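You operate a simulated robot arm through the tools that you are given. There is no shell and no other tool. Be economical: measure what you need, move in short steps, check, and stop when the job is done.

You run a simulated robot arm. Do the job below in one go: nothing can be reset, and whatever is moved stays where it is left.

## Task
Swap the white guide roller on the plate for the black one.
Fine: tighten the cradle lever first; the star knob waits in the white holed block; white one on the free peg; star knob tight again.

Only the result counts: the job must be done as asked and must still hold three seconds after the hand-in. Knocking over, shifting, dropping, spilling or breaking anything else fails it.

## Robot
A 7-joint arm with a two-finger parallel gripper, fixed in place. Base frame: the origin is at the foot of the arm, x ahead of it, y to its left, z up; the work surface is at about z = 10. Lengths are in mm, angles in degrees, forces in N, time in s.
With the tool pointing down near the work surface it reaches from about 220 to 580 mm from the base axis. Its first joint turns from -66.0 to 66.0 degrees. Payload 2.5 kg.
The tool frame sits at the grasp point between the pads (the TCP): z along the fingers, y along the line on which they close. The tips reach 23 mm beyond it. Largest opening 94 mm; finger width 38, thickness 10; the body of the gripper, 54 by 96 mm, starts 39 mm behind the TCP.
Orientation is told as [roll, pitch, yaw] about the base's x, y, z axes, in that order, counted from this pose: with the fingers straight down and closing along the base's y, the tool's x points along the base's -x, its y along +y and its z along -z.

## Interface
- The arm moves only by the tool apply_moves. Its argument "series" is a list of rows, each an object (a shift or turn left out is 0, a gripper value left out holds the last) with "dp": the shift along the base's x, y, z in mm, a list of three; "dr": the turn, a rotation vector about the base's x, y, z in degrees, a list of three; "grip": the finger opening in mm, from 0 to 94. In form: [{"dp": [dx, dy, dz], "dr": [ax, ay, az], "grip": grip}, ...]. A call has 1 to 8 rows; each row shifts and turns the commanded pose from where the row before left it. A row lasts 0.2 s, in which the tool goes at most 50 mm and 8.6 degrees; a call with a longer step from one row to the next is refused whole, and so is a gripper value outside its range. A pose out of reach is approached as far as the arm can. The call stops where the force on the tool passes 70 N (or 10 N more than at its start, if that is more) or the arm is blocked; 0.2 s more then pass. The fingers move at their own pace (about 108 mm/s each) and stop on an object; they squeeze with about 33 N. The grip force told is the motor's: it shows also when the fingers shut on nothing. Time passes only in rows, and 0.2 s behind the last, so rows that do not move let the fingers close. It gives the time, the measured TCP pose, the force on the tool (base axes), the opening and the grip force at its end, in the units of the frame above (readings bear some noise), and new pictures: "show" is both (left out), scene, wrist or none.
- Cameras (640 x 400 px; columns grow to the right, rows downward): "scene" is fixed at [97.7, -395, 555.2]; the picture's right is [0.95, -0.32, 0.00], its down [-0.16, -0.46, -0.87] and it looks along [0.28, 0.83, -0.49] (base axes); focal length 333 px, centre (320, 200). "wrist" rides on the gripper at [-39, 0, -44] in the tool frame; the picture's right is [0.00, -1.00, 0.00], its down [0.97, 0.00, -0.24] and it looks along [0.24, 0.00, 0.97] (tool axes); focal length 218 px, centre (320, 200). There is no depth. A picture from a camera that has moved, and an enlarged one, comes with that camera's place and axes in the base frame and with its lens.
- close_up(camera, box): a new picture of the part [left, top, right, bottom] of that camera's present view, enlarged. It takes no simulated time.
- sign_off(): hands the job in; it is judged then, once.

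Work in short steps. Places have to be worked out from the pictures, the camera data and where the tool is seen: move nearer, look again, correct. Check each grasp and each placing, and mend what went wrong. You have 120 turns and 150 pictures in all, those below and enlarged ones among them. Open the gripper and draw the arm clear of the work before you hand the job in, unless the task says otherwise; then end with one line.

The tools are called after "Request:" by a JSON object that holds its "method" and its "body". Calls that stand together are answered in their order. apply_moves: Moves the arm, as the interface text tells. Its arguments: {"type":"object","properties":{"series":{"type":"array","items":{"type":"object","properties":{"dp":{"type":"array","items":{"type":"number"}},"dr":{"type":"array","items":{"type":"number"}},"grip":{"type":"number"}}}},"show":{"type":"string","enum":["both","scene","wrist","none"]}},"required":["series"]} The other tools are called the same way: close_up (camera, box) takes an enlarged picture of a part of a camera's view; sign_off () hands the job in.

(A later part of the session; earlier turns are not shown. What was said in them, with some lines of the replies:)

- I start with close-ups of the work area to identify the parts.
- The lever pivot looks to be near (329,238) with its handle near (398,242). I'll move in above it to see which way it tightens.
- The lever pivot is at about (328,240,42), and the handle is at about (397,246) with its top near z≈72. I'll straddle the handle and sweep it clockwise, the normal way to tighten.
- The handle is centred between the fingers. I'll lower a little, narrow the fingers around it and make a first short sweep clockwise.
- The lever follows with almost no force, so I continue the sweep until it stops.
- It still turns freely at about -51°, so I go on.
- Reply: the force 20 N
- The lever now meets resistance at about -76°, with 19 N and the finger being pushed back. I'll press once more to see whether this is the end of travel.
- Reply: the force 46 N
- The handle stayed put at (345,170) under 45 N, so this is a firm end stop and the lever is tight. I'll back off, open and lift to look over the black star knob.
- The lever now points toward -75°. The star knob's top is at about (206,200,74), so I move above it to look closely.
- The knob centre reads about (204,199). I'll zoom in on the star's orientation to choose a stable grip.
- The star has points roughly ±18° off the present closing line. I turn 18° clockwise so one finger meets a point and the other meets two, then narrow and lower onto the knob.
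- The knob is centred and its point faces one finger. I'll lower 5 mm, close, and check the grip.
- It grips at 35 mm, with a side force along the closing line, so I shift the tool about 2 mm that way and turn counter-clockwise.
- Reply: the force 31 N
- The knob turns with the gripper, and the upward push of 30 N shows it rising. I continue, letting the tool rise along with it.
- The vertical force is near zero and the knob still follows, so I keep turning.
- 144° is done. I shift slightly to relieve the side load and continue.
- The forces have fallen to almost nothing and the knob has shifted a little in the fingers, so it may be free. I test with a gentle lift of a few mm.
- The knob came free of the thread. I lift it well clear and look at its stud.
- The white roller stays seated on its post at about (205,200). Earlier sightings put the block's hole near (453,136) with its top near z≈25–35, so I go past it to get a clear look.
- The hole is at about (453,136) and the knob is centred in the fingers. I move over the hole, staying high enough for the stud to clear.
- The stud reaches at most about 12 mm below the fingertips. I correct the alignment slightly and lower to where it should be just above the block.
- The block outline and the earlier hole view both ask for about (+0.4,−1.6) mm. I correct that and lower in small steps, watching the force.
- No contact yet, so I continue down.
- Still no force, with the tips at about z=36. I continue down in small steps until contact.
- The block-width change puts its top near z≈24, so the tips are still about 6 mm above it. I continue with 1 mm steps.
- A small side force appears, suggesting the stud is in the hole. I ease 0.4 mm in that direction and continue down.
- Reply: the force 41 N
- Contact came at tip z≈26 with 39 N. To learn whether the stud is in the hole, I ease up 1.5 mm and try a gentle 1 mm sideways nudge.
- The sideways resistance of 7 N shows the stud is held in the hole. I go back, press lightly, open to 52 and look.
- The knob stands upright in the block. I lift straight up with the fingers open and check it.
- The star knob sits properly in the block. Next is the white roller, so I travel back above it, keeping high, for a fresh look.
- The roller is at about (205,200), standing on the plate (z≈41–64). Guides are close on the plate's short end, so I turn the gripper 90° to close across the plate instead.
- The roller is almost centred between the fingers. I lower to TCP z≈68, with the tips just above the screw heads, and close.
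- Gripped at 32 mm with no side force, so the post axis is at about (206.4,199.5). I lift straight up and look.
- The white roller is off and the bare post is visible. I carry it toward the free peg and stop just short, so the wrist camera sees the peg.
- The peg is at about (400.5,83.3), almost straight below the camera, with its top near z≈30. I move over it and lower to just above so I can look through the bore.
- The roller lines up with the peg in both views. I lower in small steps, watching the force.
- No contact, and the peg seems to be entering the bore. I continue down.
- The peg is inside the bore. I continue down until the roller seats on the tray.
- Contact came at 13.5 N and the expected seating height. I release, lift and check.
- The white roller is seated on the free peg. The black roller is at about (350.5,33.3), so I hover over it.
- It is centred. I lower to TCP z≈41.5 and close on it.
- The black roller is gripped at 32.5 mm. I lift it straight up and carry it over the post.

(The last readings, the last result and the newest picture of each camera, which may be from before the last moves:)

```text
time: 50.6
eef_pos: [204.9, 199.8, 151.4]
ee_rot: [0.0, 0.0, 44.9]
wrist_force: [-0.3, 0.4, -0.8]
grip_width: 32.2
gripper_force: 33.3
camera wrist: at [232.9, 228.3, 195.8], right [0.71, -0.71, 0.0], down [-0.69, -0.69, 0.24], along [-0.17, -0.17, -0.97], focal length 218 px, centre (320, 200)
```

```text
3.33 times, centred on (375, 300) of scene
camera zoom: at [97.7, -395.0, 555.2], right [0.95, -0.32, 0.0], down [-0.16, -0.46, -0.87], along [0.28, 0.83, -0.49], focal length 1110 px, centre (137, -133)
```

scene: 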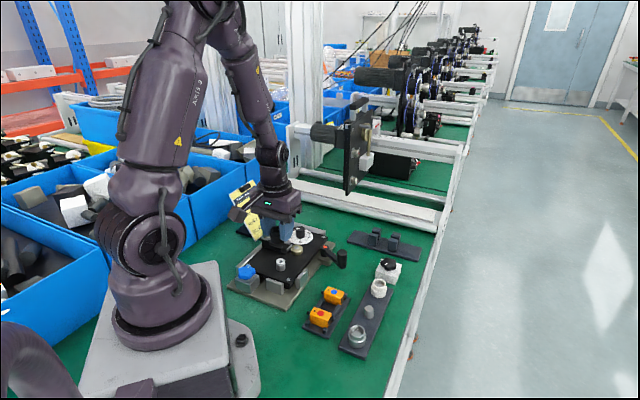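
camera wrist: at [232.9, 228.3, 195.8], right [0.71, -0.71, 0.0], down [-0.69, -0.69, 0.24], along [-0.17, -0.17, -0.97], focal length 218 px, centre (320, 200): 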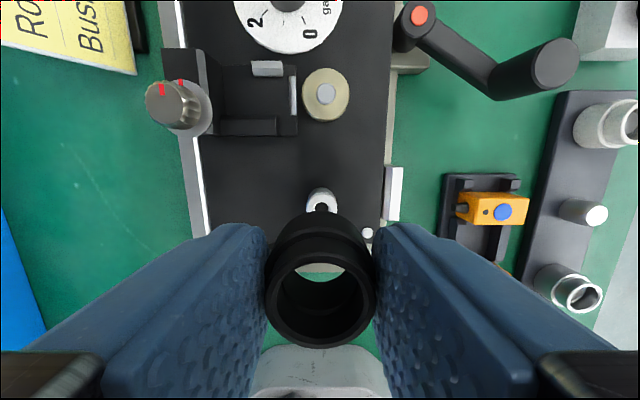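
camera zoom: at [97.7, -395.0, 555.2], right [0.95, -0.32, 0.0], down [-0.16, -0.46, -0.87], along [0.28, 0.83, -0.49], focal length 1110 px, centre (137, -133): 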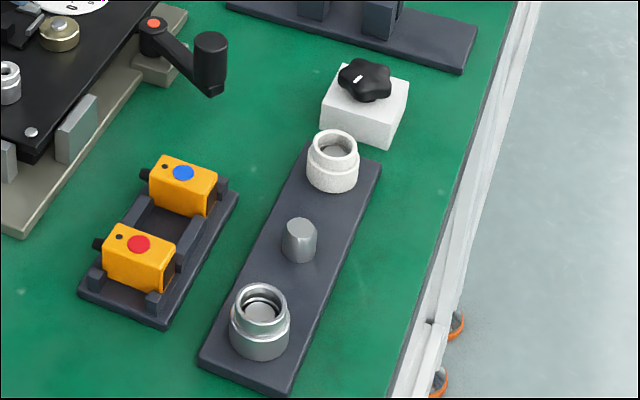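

The peg row looks good, and the post sits in the view just as it did when the white roller left it. I lower to just above the post and check.

Request:
{"method": "apply_moves", "body": {"series": [{"dp": [0, 0, -20]}, {"dp": [0, 0, -20]}, {"dp": [0, 0, -17]}, {}]}}

Request:
{"method": "close_up", "body": {"camera": "wrist", "box": [240, 190, 400, 360]}}

Request:
{"method": "close_up", "body": {"camera": "scene", "box": [240, 210, 340, 290]}}

```text
time: 51.6
eef_pos: [204.5, 198.0, 93.8]
ee_rot: [0.0, 0.0, 45.0]
wrist_force: [-0.4, -0.2, 0.3]
grip_width: 32.9
gripper_force: 33.2
camera wrist: at [232.7, 227.5, 138.2], right [0.71, -0.71, 0.0], down [-0.69, -0.69, 0.24], along [-0.17, -0.17, -0.97], focal length 218 px, centre (320, 200)
```

scene: 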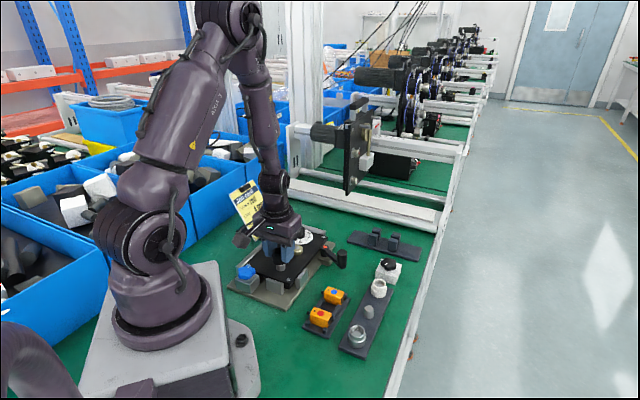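
wrist: 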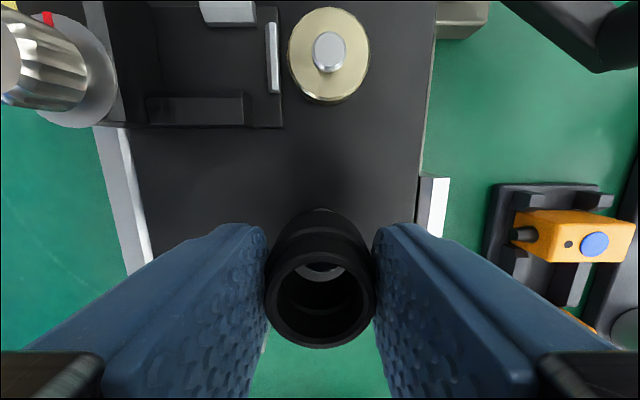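

```text
2.35 times, centred on (320, 275) of wrist
camera zoom: at [232.7, 227.5, 138.2], right [0.71, -0.71, 0.0], down [-0.69, -0.69, 0.24], along [-0.17, -0.17, -0.97], focal length 514 px, centre (320, 24)
```

zoom: 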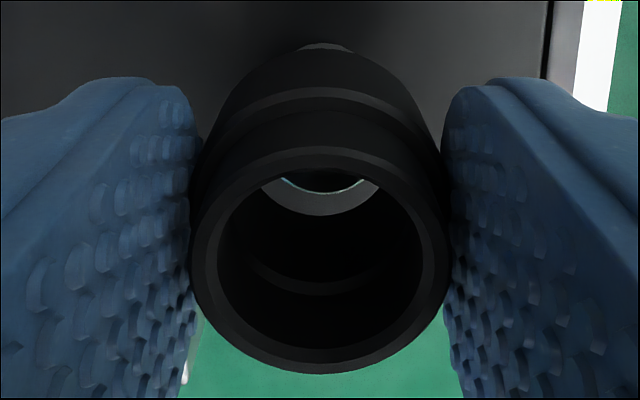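

```text
5.00 times, centred on (290, 250) of scene
camera zoom: at [97.7, -395.0, 555.2], right [0.95, -0.32, 0.0], down [-0.16, -0.46, -0.87], along [0.28, 0.83, -0.49], focal length 1665 px, centre (470, -50)
```

zoom: 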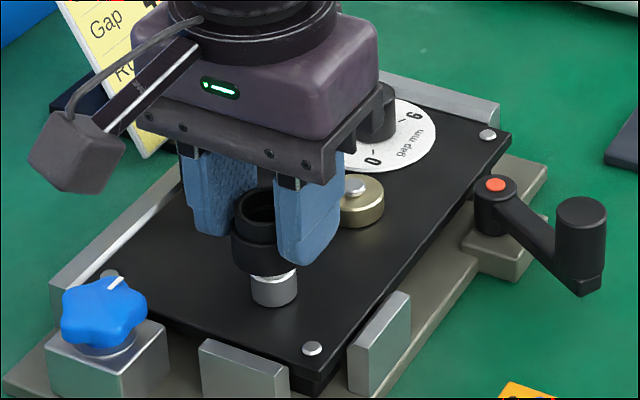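

In the scene view the roller sits about 1.5–2 mm off toward −x, which agrees with the readings. I shift by (+1.6,+0.8) and lower slowly.

Request:
{"method": "apply_moves", "body": {"series": [{"dp": [1.6, 0.8, 0]}, {"dp": [0, 0, -3]}, {"dp": [0, 0, -2]}, {"dp": [0, 0, -2]}, {"dp": [0, 0, -2]}]}}

Request:
{"method": "close_up", "body": {"camera": "scene", "box": [240, 210, 340, 290]}}

```text
time: 52.8
eef_pos: [208.2, 200.1, 83.7]
ee_rot: [0.0, 0.0, 45.0]
wrist_force: [-1.3, -1.7, 3.2]
grip_width: 32.6
gripper_force: 32.9
camera wrist: at [234.8, 228.4, 128.5], right [0.71, -0.71, 0.0], down [-0.69, -0.69, 0.24], along [-0.17, -0.17, -0.97], focal length 218 px, centre (320, 200)
```

scene: 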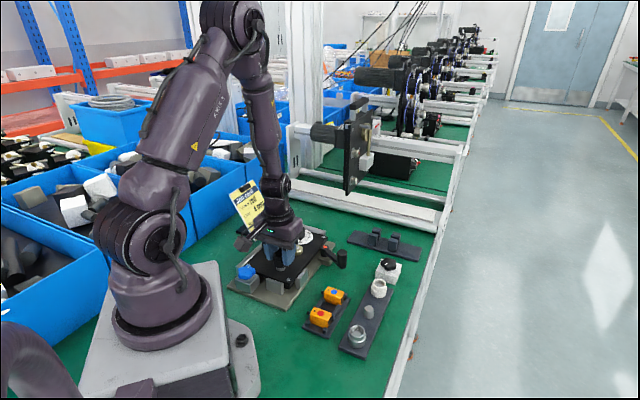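
wrist: 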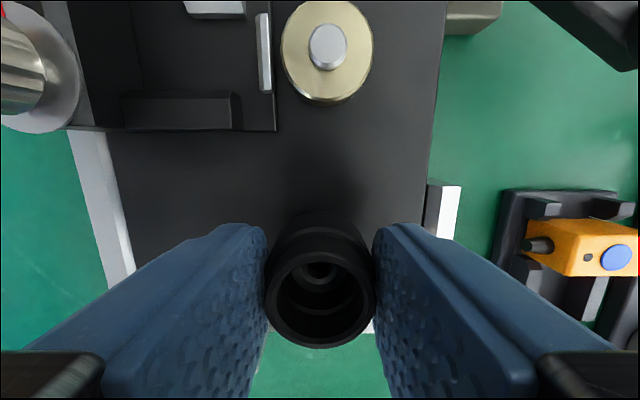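

```text
5.00 times, centred on (290, 250) of scene
camera zoom: at [97.7, -395.0, 555.2], right [0.95, -0.32, 0.0], down [-0.16, -0.46, -0.87], along [0.28, 0.83, -0.49], focal length 1665 px, centre (470, -50)
```

zoom: 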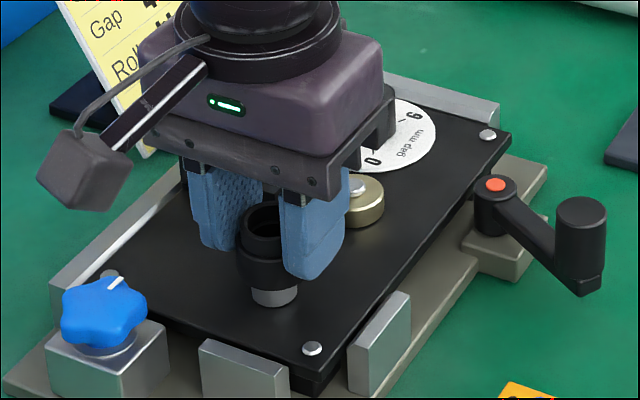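

The roller is on the post with little force. I ease back by half a millimetre and lower it to its seat.

Request:
{"method": "apply_moves", "body": {"series": [{"dp": [-0.5, -0.4, -2]}, {"dp": [0, 0, -3]}, {"dp": [0, 0, -3]}, {"dp": [0, 0, -3]}, {"dp": [0, 0, -2]}], "show": "none"}}

```text
time: 54.0
eef_pos: [206.7, 199.5, 70.6]
ee_rot: [0.0, 0.1, 44.9]
wrist_force: [-7.9, -1.1, 3.4]
grip_width: 32.3
gripper_force: 32.6
```

Request:
{"method": "apply_moves", "body": {"series": [{"dp": [-0.5, 0, -1]}, {"dp": [0, 0, -1]}, {}]}}

Request:
{"method": "close_up", "body": {"camera": "scene", "box": [240, 210, 340, 290]}}

```text
time: 54.8
eef_pos: [208.1, 200.9, 68.7]
ee_rot: [0.0, 0.1, 45.0]
wrist_force: [-11.3, -7.4, 21.3]
grip_width: 32.5
gripper_force: 33.2
camera wrist: at [234.7, 228.1, 114.3], right [0.71, -0.71, 0.0], down [-0.69, -0.69, 0.24], along [-0.17, -0.17, -0.97], focal length 218 px, centre (320, 200)
```

scene: 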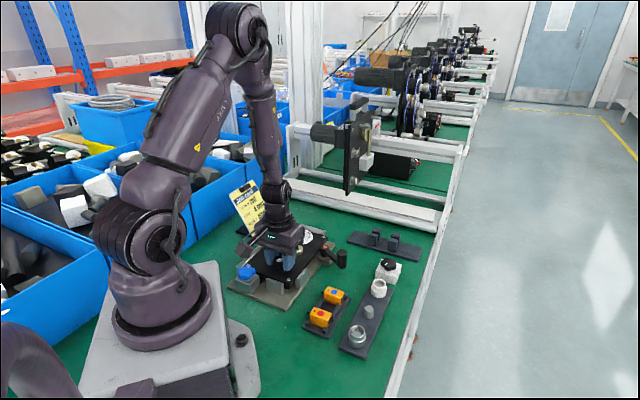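
wrist: 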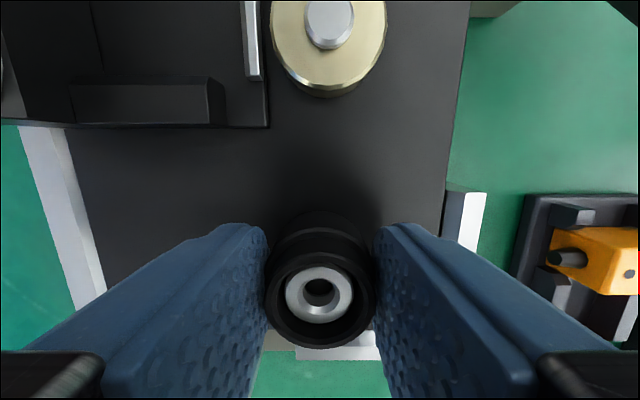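

```text
5.00 times, centred on (290, 250) of scene
camera zoom: at [97.6, -395.1, 555.2], right [0.95, -0.32, 0.0], down [-0.16, -0.46, -0.87], along [0.28, 0.83, -0.49], focal length 1665 px, centre (470, -50)
```

zoom: 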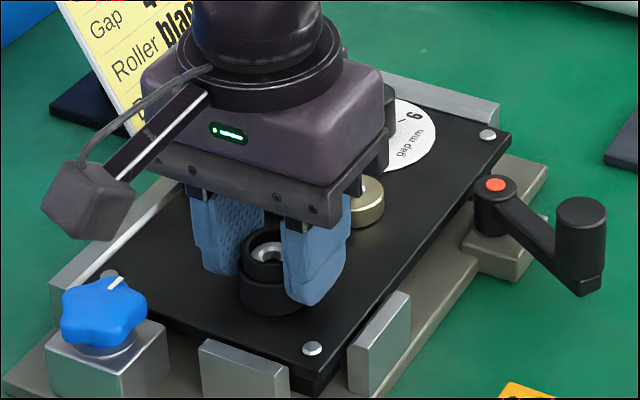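

The black roller is seated, with contact at 21 N and the post visible in its bore. I release and lift clear.

Request:
{"method": "apply_moves", "body": {"series": [{"grip": 47}, {}, {"dp": [0, 0, 12]}, {"dp": [0, 0, 35]}, {"dp": [0, 0, 35]}, {}]}}

Request:
{"method": "close_up", "body": {"camera": "scene", "box": [250, 230, 320, 290]}}

```text
time: 56.2
eef_pos: [206.6, 200.4, 152.1]
ee_rot: [0.0, -0.1, 45.0]
wrist_force: [0.0, 0.4, -0.2]
grip_width: 46.9
gripper_force: 0.0
camera wrist: at [234.0, 229.0, 196.4], right [0.71, -0.71, 0.0], down [-0.69, -0.69, 0.24], along [-0.17, -0.17, -0.97], focal length 218 px, centre (320, 200)
```

scene: 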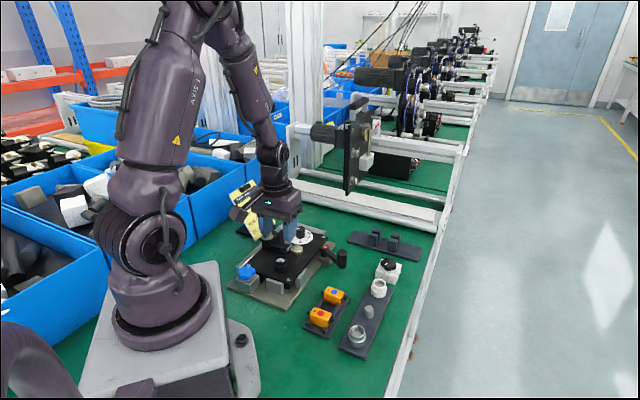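
wrist: 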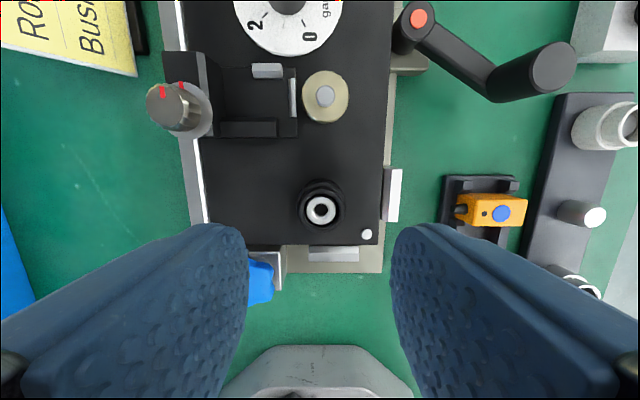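

```text
6.67 times, centred on (285, 260) of scene
camera zoom: at [97.7, -395.0, 555.2], right [0.95, -0.32, 0.0], down [-0.16, -0.46, -0.87], along [0.28, 0.83, -0.49], focal length 2220 px, centre (553, -200)
```

zoom: 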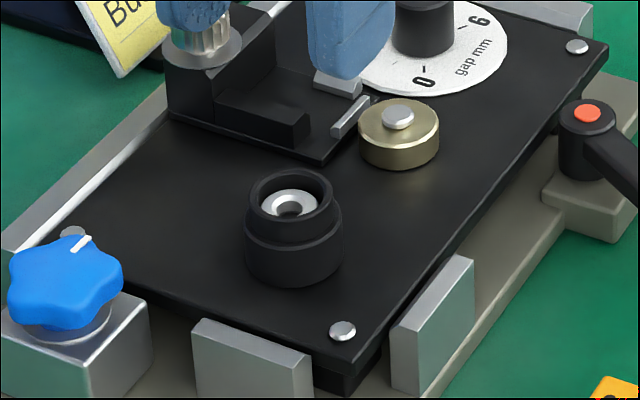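

The black roller is in place. I go back to the star knob, turning the gripper to the same yaw of 135° I had when I released it.

Request:
{"method": "apply_moves", "body": {"series": [{"dp": [30.6, -8.2, 0], "dr": [0, 0, 8.4], "grip": 54}, {"dp": [30.6, -8.2, 0], "dr": [0, 0, 8.4]}, {"dp": [30.6, -8.2, 0], "dr": [0, 0, 8.4]}, {"dp": [30.6, -8.2, 0], "dr": [0, 0, 8.4]}, {"dp": [30.6, -8.2, 0], "dr": [0, 0, 8.4]}, {"dp": [30.6, -8.2, 0], "dr": [0, 0, 8.4]}, {"dp": [30.6, -8.2, 0], "dr": [0, 0, 8.4]}, {"dp": [30.8, -8.1, 0], "dr": [0, 0, 8.4]}], "show": "none"}}

Request:
{"method": "apply_moves", "body": {"series": [{"dp": [0, 0, -10], "dr": [0, 0, 8]}, {"dp": [0, 0, -15], "dr": [0, 0, 8]}, {"dp": [0, 0, -15], "dr": [0, 0, 6.8]}, {}]}}

Request:
{"method": "close_up", "body": {"camera": "wrist", "box": [250, 150, 390, 290]}}

```text
time: 58.0
eef_pos: [452.4, 135.4, 152.0]
ee_rot: [0.1, -0.1, 112.4]
wrist_force: [0.0, -0.4, -0.1]
grip_width: 54.1
gripper_force: 0.0
```

```text
time: 59.0
eef_pos: [451.3, 134.4, 111.5]
ee_rot: [0.0, 0.0, 135.1]
wrist_force: [-0.1, 0.4, -0.4]
grip_width: 54.1
gripper_force: 0.2
camera wrist: at [424.1, 162.7, 156.3], right [0.71, 0.71, 0.0], down [0.69, -0.69, 0.24], along [0.17, -0.17, -0.97], focal length 218 px, centre (320, 200)
```

scene: 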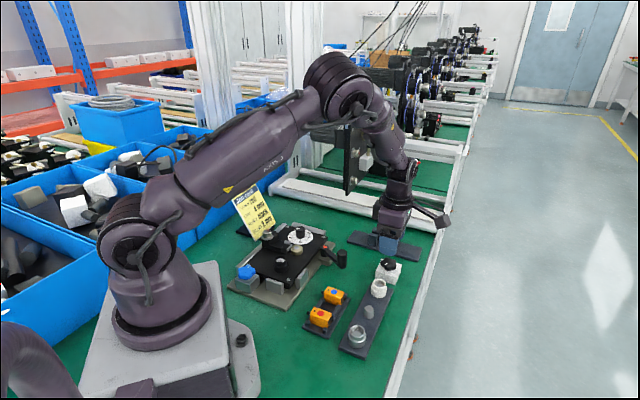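
wrist: 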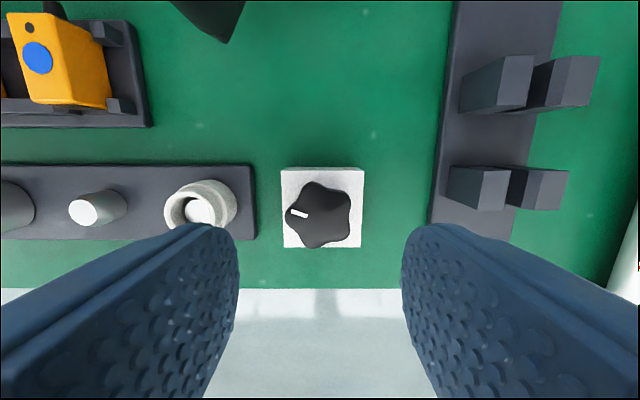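

```text
2.86 times, centred on (320, 220) of wrist
camera zoom: at [424.1, 162.7, 156.3], right [0.71, 0.71, 0.0], down [0.69, -0.69, 0.24], along [0.17, -0.17, -0.97], focal length 624 px, centre (320, 143)
```

zoom: 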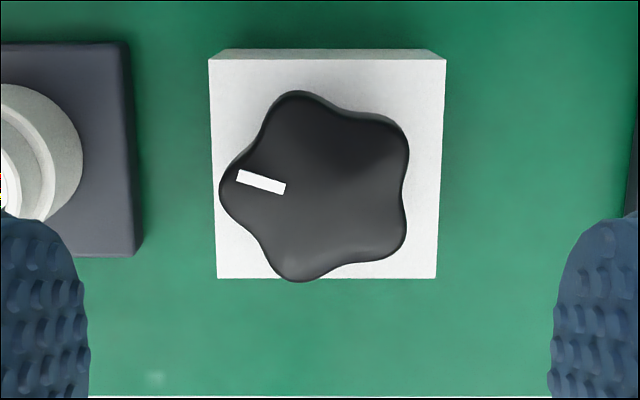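

The star is perfectly aligned, with a point facing one finger and a flat facing the other. I lower toward it and check the centring.

Request:
{"method": "apply_moves", "body": {"series": [{"dp": [0.5, 0.5, -20]}, {"dp": [0, 0, -20]}, {"dp": [0, 0, -10]}, {}]}}

```text
time: 60.0
eef_pos: [453.1, 135.0, 61.3]
ee_rot: [0.0, 0.0, 134.9]
wrist_force: [-1.2, 0.4, -0.8]
grip_width: 53.9
gripper_force: 0.0
camera wrist: at [424.9, 163.0, 106.4], right [0.71, 0.71, 0.0], down [0.69, -0.69, 0.24], along [0.17, -0.17, -0.97], focal length 218 px, centre (320, 200)
```

scene: 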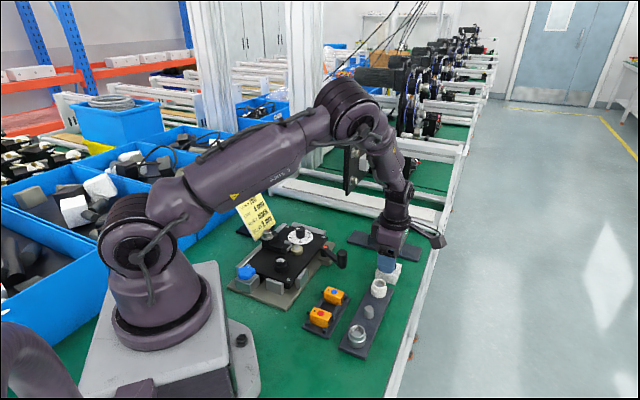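
wrist: 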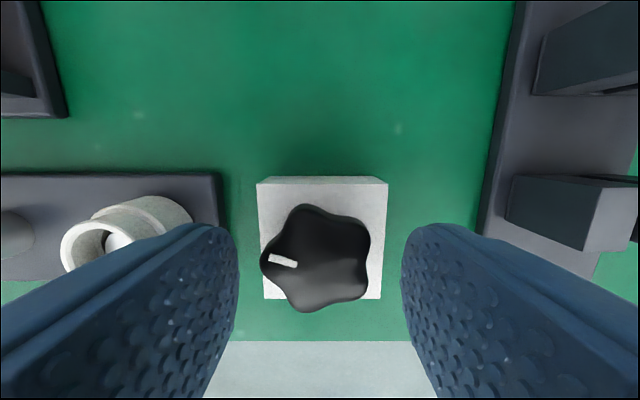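

It is well centred. I lower to z≈50, just above the block's top, and close.

Request:
{"method": "apply_moves", "body": {"series": [{"dp": [-0.5, 0.5, -6]}, {"dp": [0, 0, -5]}, {}, {"grip": 20}, {}]}}

```text
time: 61.2
eef_pos: [451.9, 134.9, 50.4]
ee_rot: [0.0, 0.0, 135.0]
wrist_force: [0.4, -0.2, -0.2]
grip_width: 35.4
gripper_force: 33.1
camera wrist: at [424.6, 164.2, 95.0], right [0.71, 0.71, 0.0], down [0.69, -0.69, 0.24], along [0.17, -0.17, -0.97], focal length 218 px, centre (320, 200)
```

scene: 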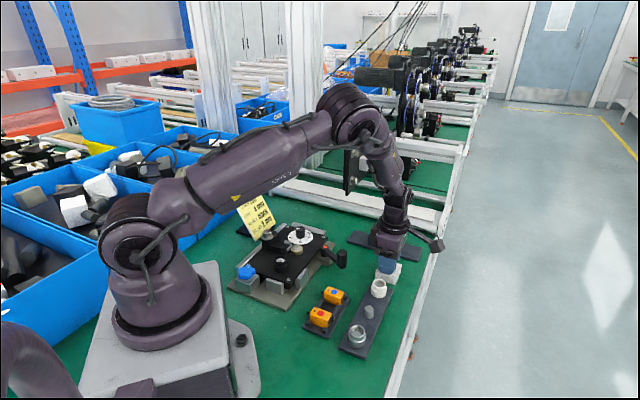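
wrist: 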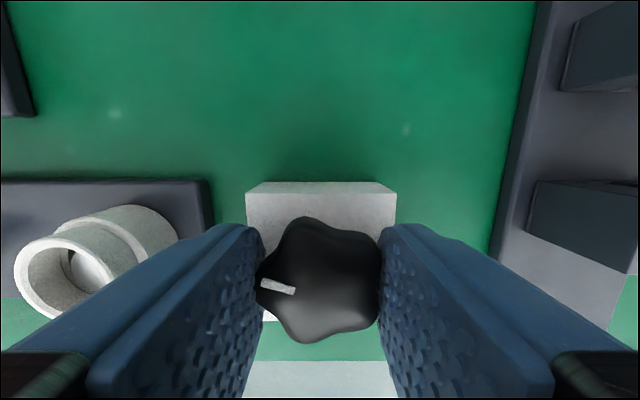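

Gripped again at 35.4 mm in the same pose as before. I lift it out and carry it back over the post, turning to yaw ≈151°.

Request:
{"method": "apply_moves", "body": {"series": [{"dp": [0, 0, 10]}, {"dp": [0, 0, 20]}, {"dp": [0, 0, 40]}, {"dp": [0, 0, 35]}, {"dp": [-40.8, 10.6, 0]}, {"dp": [-40.8, 10.6, 0]}, {"dp": [-40.8, 10.6, 0], "dr": [0, 0, 8]}, {"dp": [-40.8, 10.6, 0], "dr": [0, 0, 8]}]}}

Request:
{"method": "close_up", "body": {"camera": "scene", "box": [230, 160, 420, 290]}}

```text
time: 63.0
eef_pos: [288.2, 177.2, 154.7]
ee_rot: [-0.1, 0.0, 151.0]
wrist_force: [-0.3, 0.3, -1.3]
grip_width: 35.4
gripper_force: 32.7
camera wrist: at [253.2, 197.8, 199.6], right [0.48, 0.87, 0.0], down [0.85, -0.47, 0.24], along [0.21, -0.12, -0.97], focal length 218 px, centre (320, 200)
```

scene: 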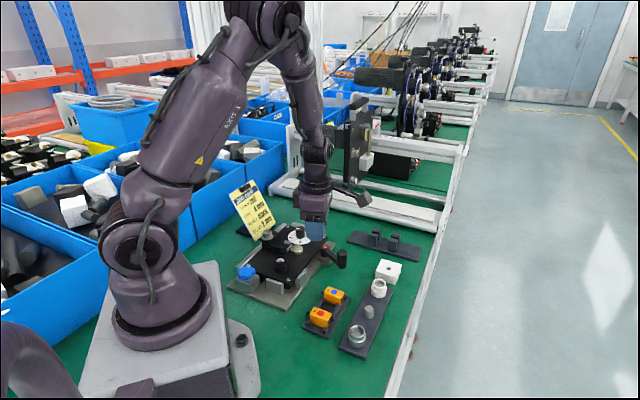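
wrist: 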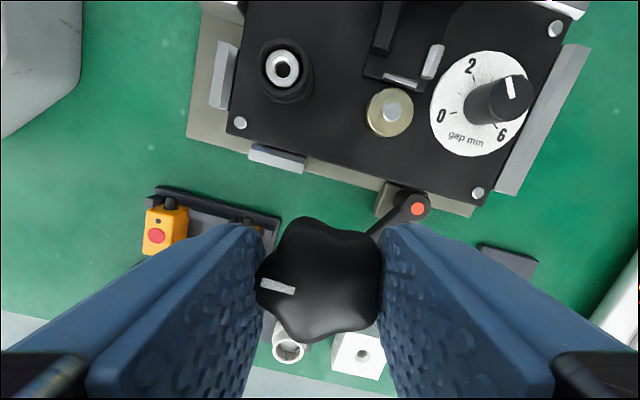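

```text
3.08 times, centred on (325, 225) of scene
camera zoom: at [97.7, -395.0, 555.2], right [0.95, -0.32, 0.0], down [-0.16, -0.46, -0.87], along [0.28, 0.83, -0.49], focal length 1024 px, centre (305, 123)
```

zoom: 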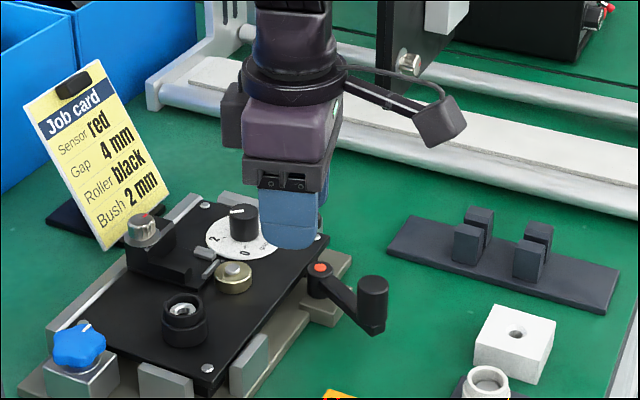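

The knob is in hand and the post hole is in view near (205,200). I move over it and lower to just above.

Request:
{"method": "apply_moves", "body": {"series": [{"dp": [-40.7, 10.7, 0]}, {"dp": [-40.7, 10.7, 0]}, {"dp": [0, 0, -20]}, {"dp": [0, 0, -20]}, {}]}}

Request:
{"method": "close_up", "body": {"camera": "scene", "box": [250, 220, 320, 290]}}

```text
time: 64.2
eef_pos: [207.5, 198.2, 116.0]
ee_rot: [0.1, 0.0, 151.1]
wrist_force: [-0.4, 0.3, -0.2]
grip_width: 35.3
gripper_force: 33.4
camera wrist: at [173.3, 219.3, 160.7], right [0.49, 0.87, 0.0], down [0.85, -0.47, 0.24], along [0.21, -0.12, -0.97], focal length 218 px, centre (320, 200)
```

scene: 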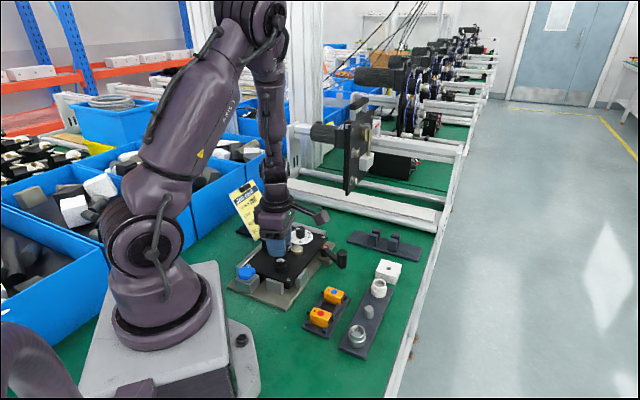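
wrist: 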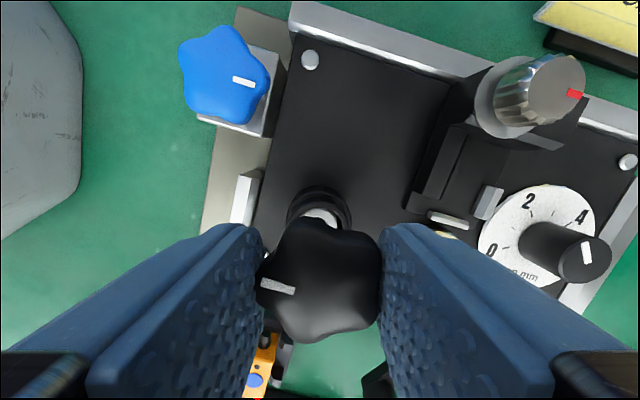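

```text
5.71 times, centred on (285, 255) of scene
camera zoom: at [97.7, -395.0, 555.2], right [0.95, -0.32, 0.0], down [-0.16, -0.46, -0.87], along [0.28, 0.83, -0.49], focal length 1903 px, centre (520, -114)
```

zoom: 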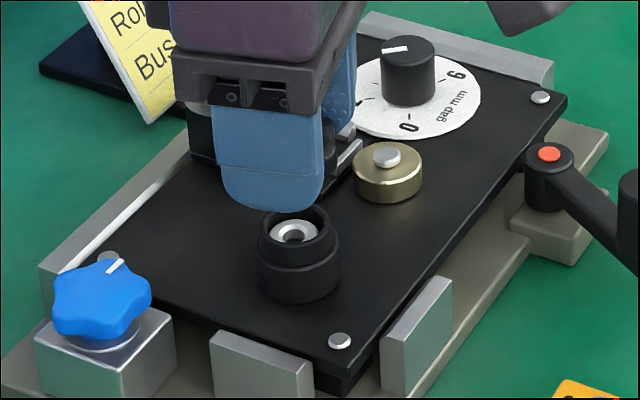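

Roller and knob share the same image column. I lower gently to the height where the thread let go (about z=93), watching the force.

Request:
{"method": "apply_moves", "body": {"series": [{"dp": [0, 0, -8]}, {"dp": [0, 0, -6]}, {"dp": [0, 0, -3]}, {"dp": [0, 0, -2]}, {"dp": [0, 0, -2]}], "show": "none"}}

```text
time: 65.4
eef_pos: [207.5, 199.2, 94.5]
ee_rot: [0.1, 0.0, 151.0]
wrist_force: [-4.6, -0.9, 1.7]
grip_width: 35.3
gripper_force: 33.4
```

The stud is touching the hole wall lightly. I shift −0.5 mm in x and continue.

Request:
{"method": "apply_moves", "body": {"series": [{"dp": [-0.5, -0.1, -1]}, {"dp": [0, 0, -1]}, {"dp": [0, 0, -1]}, {}]}}

Request:
{"method": "close_up", "body": {"camera": "scene", "box": [250, 220, 320, 290]}}

```text
time: 66.4
eef_pos: [205.3, 198.7, 91.2]
ee_rot: [0.1, 0.0, 150.9]
wrist_force: [-14.2, -6.5, 28.9]
grip_width: 35.4
gripper_force: 32.5
camera wrist: at [171.7, 218.7, 135.8], right [0.48, 0.87, 0.0], down [0.85, -0.47, 0.24], along [0.21, -0.12, -0.97], focal length 218 px, centre (320, 200)
```

scene: 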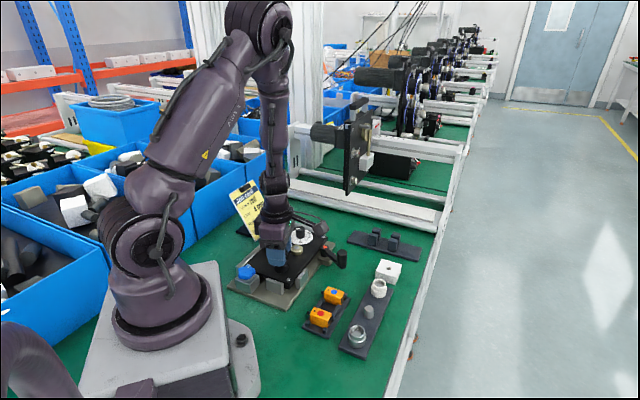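
wrist: 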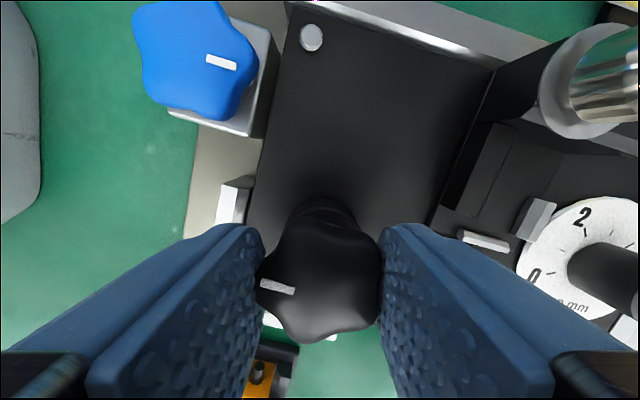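

```text
5.71 times, centred on (285, 255) of scene
camera zoom: at [97.6, -395.1, 555.2], right [0.95, -0.32, 0.0], down [-0.16, -0.46, -0.87], along [0.28, 0.83, -0.49], focal length 1903 px, centre (520, -114)
```

zoom: 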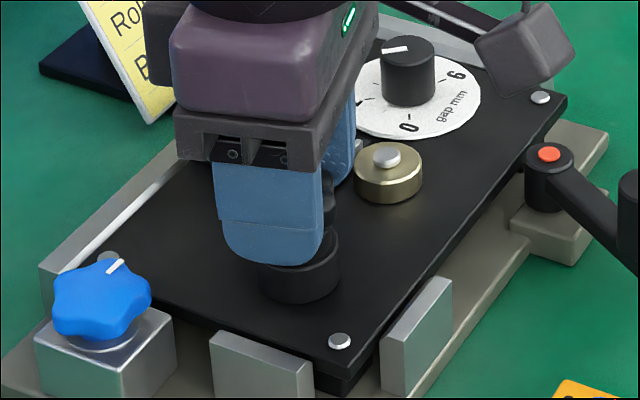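

Contact came at the same height where the thread let go. I now turn clockwise, following down slowly.

Request:
{"method": "apply_moves", "body": {"series": [{"dp": [-0.5, -0.2, 0], "dr": [0, 0, -8]}, {"dp": [0, 0, -0.2], "dr": [0, 0, -8]}, {"dp": [0, 0, -0.2], "dr": [0, 0, -8]}, {"dp": [0, 0, -0.2], "dr": [0, 0, -8]}, {"dp": [0, 0, -0.2], "dr": [0, 0, -8]}, {"dp": [0, 0, -0.2], "dr": [0, 0, -8]}], "show": "wrist"}}

```text
time: 67.8
eef_pos: [205.5, 198.4, 89.6]
ee_rot: [0.1, 0.0, 102.9]
wrist_force: [-11.6, -1.8, 14.6]
grip_width: 35.1
gripper_force: 33.1
camera wrist: at [197.1, 237.7, 134.6], right [0.97, 0.22, 0.0], down [0.22, -0.95, 0.24], along [0.05, -0.23, -0.97], focal length 218 px, centre (320, 200)
```

wrist: 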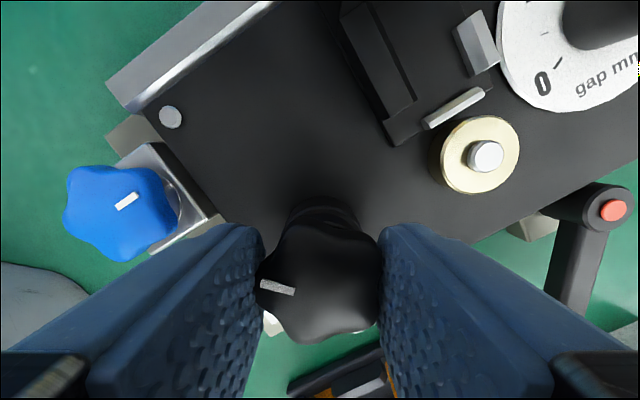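

The knob turns with the gripper and the push force is falling, so the thread is pulling in. I continue.

Request:
{"method": "apply_moves", "body": {"series": [{"dp": [-0.3, 0, -0.2], "dr": [0, 0, -8]}, {"dp": [0, 0, -0.2], "dr": [0, 0, -8]}, {"dp": [0, 0, -0.2], "dr": [0, 0, -8]}, {"dp": [0, 0, -0.2], "dr": [0, 0, -8]}, {"dp": [0, 0, -0.2], "dr": [0, 0, -8]}, {"dp": [0, 0, -0.2], "dr": [0, 0, -8]}, {"dp": [0, 0, -0.2], "dr": [0, 0, -8]}], "show": "wrist"}}

```text
time: 69.4
eef_pos: [205.4, 199.1, 88.1]
ee_rot: [0.0, 0.0, 46.8]
wrist_force: [-13.5, 3.1, 5.9]
grip_width: 34.8
gripper_force: 32.8
camera wrist: at [232.4, 228.1, 133.3], right [0.73, -0.68, 0.0], down [-0.66, -0.71, 0.24], along [-0.16, -0.17, -0.97], focal length 218 px, centre (320, 200)
```

wrist: 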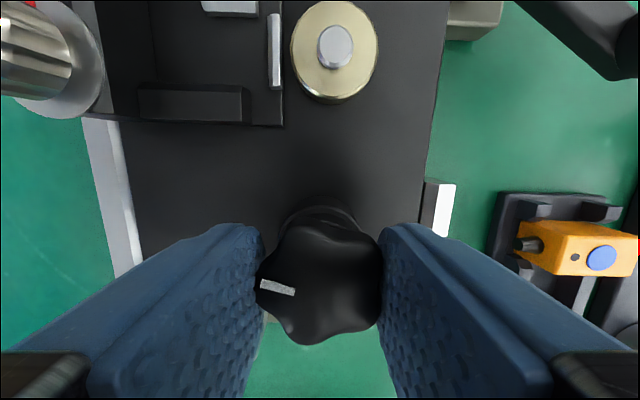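

It is still following. I continue toward the expected tight angle near −27°.

Request:
{"method": "apply_moves", "body": {"series": [{"dp": [-0.6, 0.1, -0.2], "dr": [0, 0, -8]}, {"dp": [0, 0, -0.2], "dr": [0, 0, -8]}, {"dp": [0, 0, -0.2], "dr": [0, 0, -8]}, {"dp": [0, 0, -0.2], "dr": [0, 0, -8]}, {"dp": [0, 0, -0.2], "dr": [0, 0, -8]}, {"dp": [0, 0, -0.2], "dr": [0, 0, -8]}, {"dp": [0, 0, -0.2], "dr": [0, 0, -8]}], "show": "wrist"}}

```text
time: 71.0
eef_pos: [205.2, 198.4, 87.0]
ee_rot: [-0.1, 0.0, -9.3]
wrist_force: [-3.5, 2.9, 2.0]
grip_width: 35.1
gripper_force: 33.1
camera wrist: at [244.3, 193.3, 132.0], right [-0.16, -0.99, 0.0], down [-0.96, 0.16, 0.24], along [-0.24, 0.04, -0.97], focal length 218 px, centre (320, 200)
```

wrist: 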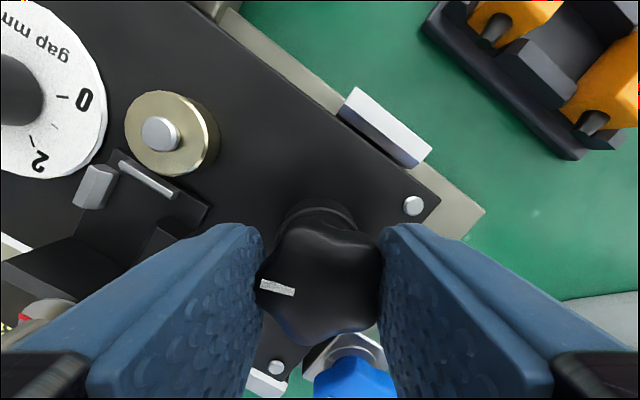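

Still no slip, so I turn on in smaller groups to find the tight point.

Request:
{"method": "apply_moves", "body": {"series": [{"dp": [0, 0, -0.2], "dr": [0, 0, -8]}, {"dp": [0, 0, -0.2], "dr": [0, 0, -8]}, {"dp": [0, 0, -0.2], "dr": [0, 0, -8]}, {"dp": [0, 0, -0.2], "dr": [0, 0, -8]}], "show": "wrist"}}

```text
time: 72.0
eef_pos: [205.9, 199.3, 85.8]
ee_rot: [0.0, -0.1, -41.3]
wrist_force: [-0.2, -11.8, 39.6]
grip_width: 35.1
gripper_force: 33.6
camera wrist: at [235.2, 173.7, 131.4], right [-0.66, -0.75, 0.0], down [-0.73, 0.64, 0.24], along [-0.18, 0.16, -0.97], focal length 218 px, centre (320, 200)
```

wrist: 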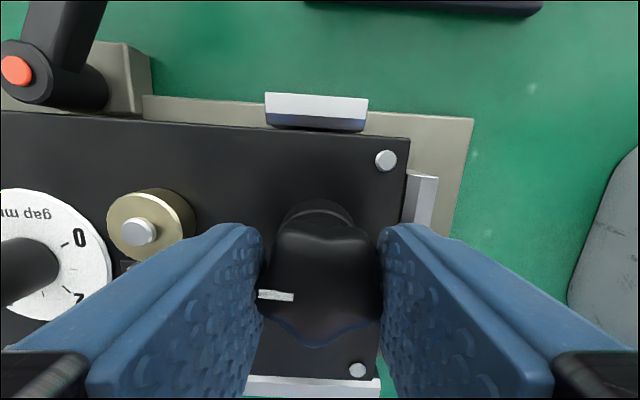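

The upward force jumped and the knob began to lag behind the gripper, so it has seated. I relieve the vertical push and give one more short turn to be sure it is tight.

Request:
{"method": "apply_moves", "body": {"series": [{"dp": [0, 0, 1.2]}, {"dr": [0, 0, -6]}, {"dr": [0, 0, -6]}, {}], "show": "wrist"}}

```text
time: 73.0
eef_pos: [205.4, 200.8, 86.5]
ee_rot: [-0.1, 0.1, -53.0]
wrist_force: [-0.7, 6.6, -3.1]
grip_width: 35.4
gripper_force: 33.0
camera wrist: at [228.3, 169.6, 132.3], right [-0.8, -0.6, 0.0], down [-0.58, 0.78, 0.24], along [-0.15, 0.19, -0.97], focal length 218 px, centre (320, 200)
```

wrist: 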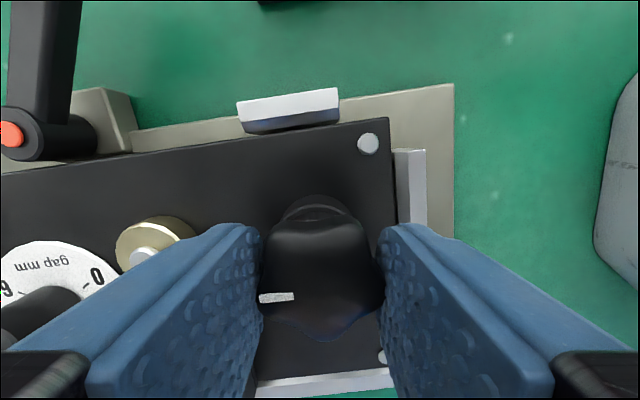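

The knob now stands at exactly its original orientation (mark at world angle ≈ −48°) and no longer turns with the gripper, so it is tight. I open, lift clear and inspect.

Request:
{"method": "apply_moves", "body": {"series": [{"grip": 50}, {}, {"dp": [0, 0, 20]}, {"dp": [0, 0, 45]}, {"dp": [20, -20, 45]}, {"dp": [40, -20, 20]}, {}]}}

Request:
{"method": "close_up", "body": {"camera": "scene", "box": [220, 210, 360, 310]}}

Request:
{"method": "close_up", "body": {"camera": "scene", "box": [300, 220, 430, 360]}}

```text
refused: row 5 steps farther than a row can; nothing moved
```

```text
4.00 times, centred on (290, 260) of scene
camera zoom: at [97.7, -395.0, 555.2], right [0.95, -0.32, 0.0], down [-0.16, -0.46, -0.87], along [0.28, 0.83, -0.49], focal length 1332 px, centre (440, -40)
```

zoom: 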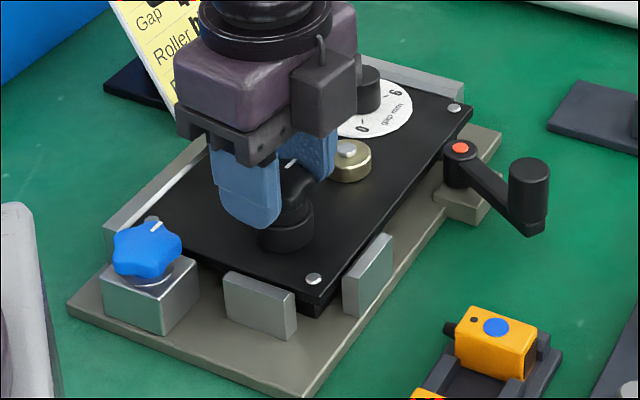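

```text
2.86 times, centred on (365, 290) of scene
camera zoom: at [97.7, -395.0, 555.2], right [0.95, -0.32, 0.0], down [-0.16, -0.46, -0.87], along [0.28, 0.83, -0.49], focal length 951 px, centre (191, -57)
```

zoom: 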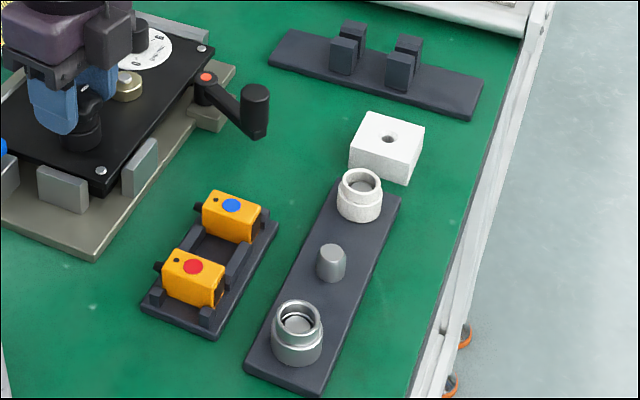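

One step was too long, so I repeat the release and retreat with shorter steps.

Request:
{"method": "apply_moves", "body": {"series": [{"grip": 50}, {}, {"dp": [0, 0, 20]}, {"dp": [0, 0, 40]}, {"dp": [15, -15, 40]}, {"dp": [30, -20, 20]}, {}]}}

Request:
{"method": "close_up", "body": {"camera": "scene", "box": [220, 210, 360, 310]}}

Request:
{"method": "close_up", "body": {"camera": "wrist", "box": [200, 120, 440, 330]}}

```text
time: 74.6
eef_pos: [250.7, 163.4, 207.8]
ee_rot: [0.0, -0.1, -53.0]
wrist_force: [0.3, -0.6, 0.6]
grip_width: 49.9
gripper_force: 0.2
camera wrist: at [273.9, 133.1, 251.9], right [-0.8, -0.6, 0.0], down [-0.58, 0.78, 0.24], along [-0.14, 0.19, -0.97], focal length 218 px, centre (320, 200)
```

scene: 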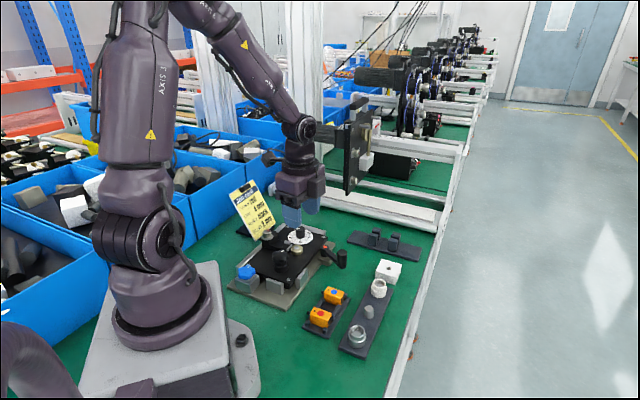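
wrist: 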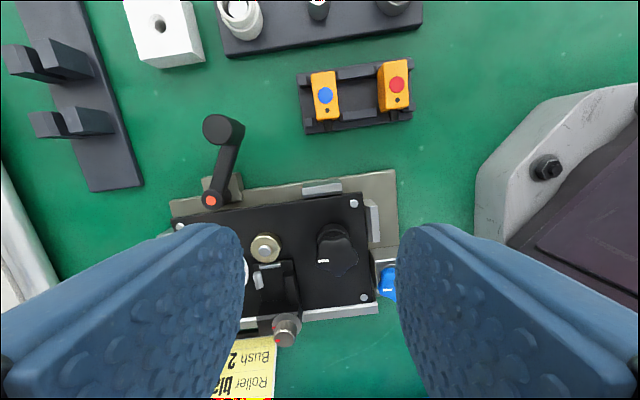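

```text
4.00 times, centred on (290, 260) of scene
camera zoom: at [97.7, -395.0, 555.2], right [0.95, -0.32, 0.0], down [-0.16, -0.46, -0.87], along [0.28, 0.83, -0.49], focal length 1332 px, centre (440, -40)
```

zoom: 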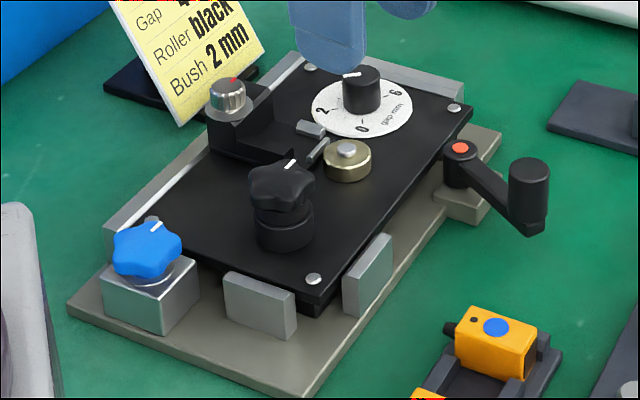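

```text
1.90 times, centred on (320, 225) of wrist
camera zoom: at [273.9, 133.1, 251.9], right [-0.8, -0.6, 0.0], down [-0.58, 0.78, 0.24], along [-0.14, 0.19, -0.97], focal length 416 px, centre (320, 152)
```

zoom: 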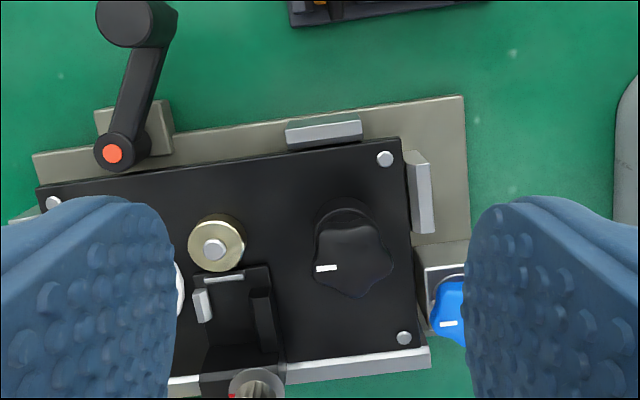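

The knob mark, plate, lever, dial and bush all match their earlier places. The black roller is under the tight star knob, the white one is on the free peg, and the arm is clear and open, so I hand it in.

Request:
{"method": "sign_off", "body": {}}

```text
The job is handed in.
```

I tightened the cradle lever, fitted the black roller under the retightened star knob and put the white roller on the free peg; I've handed the job in with the arm open and clear.
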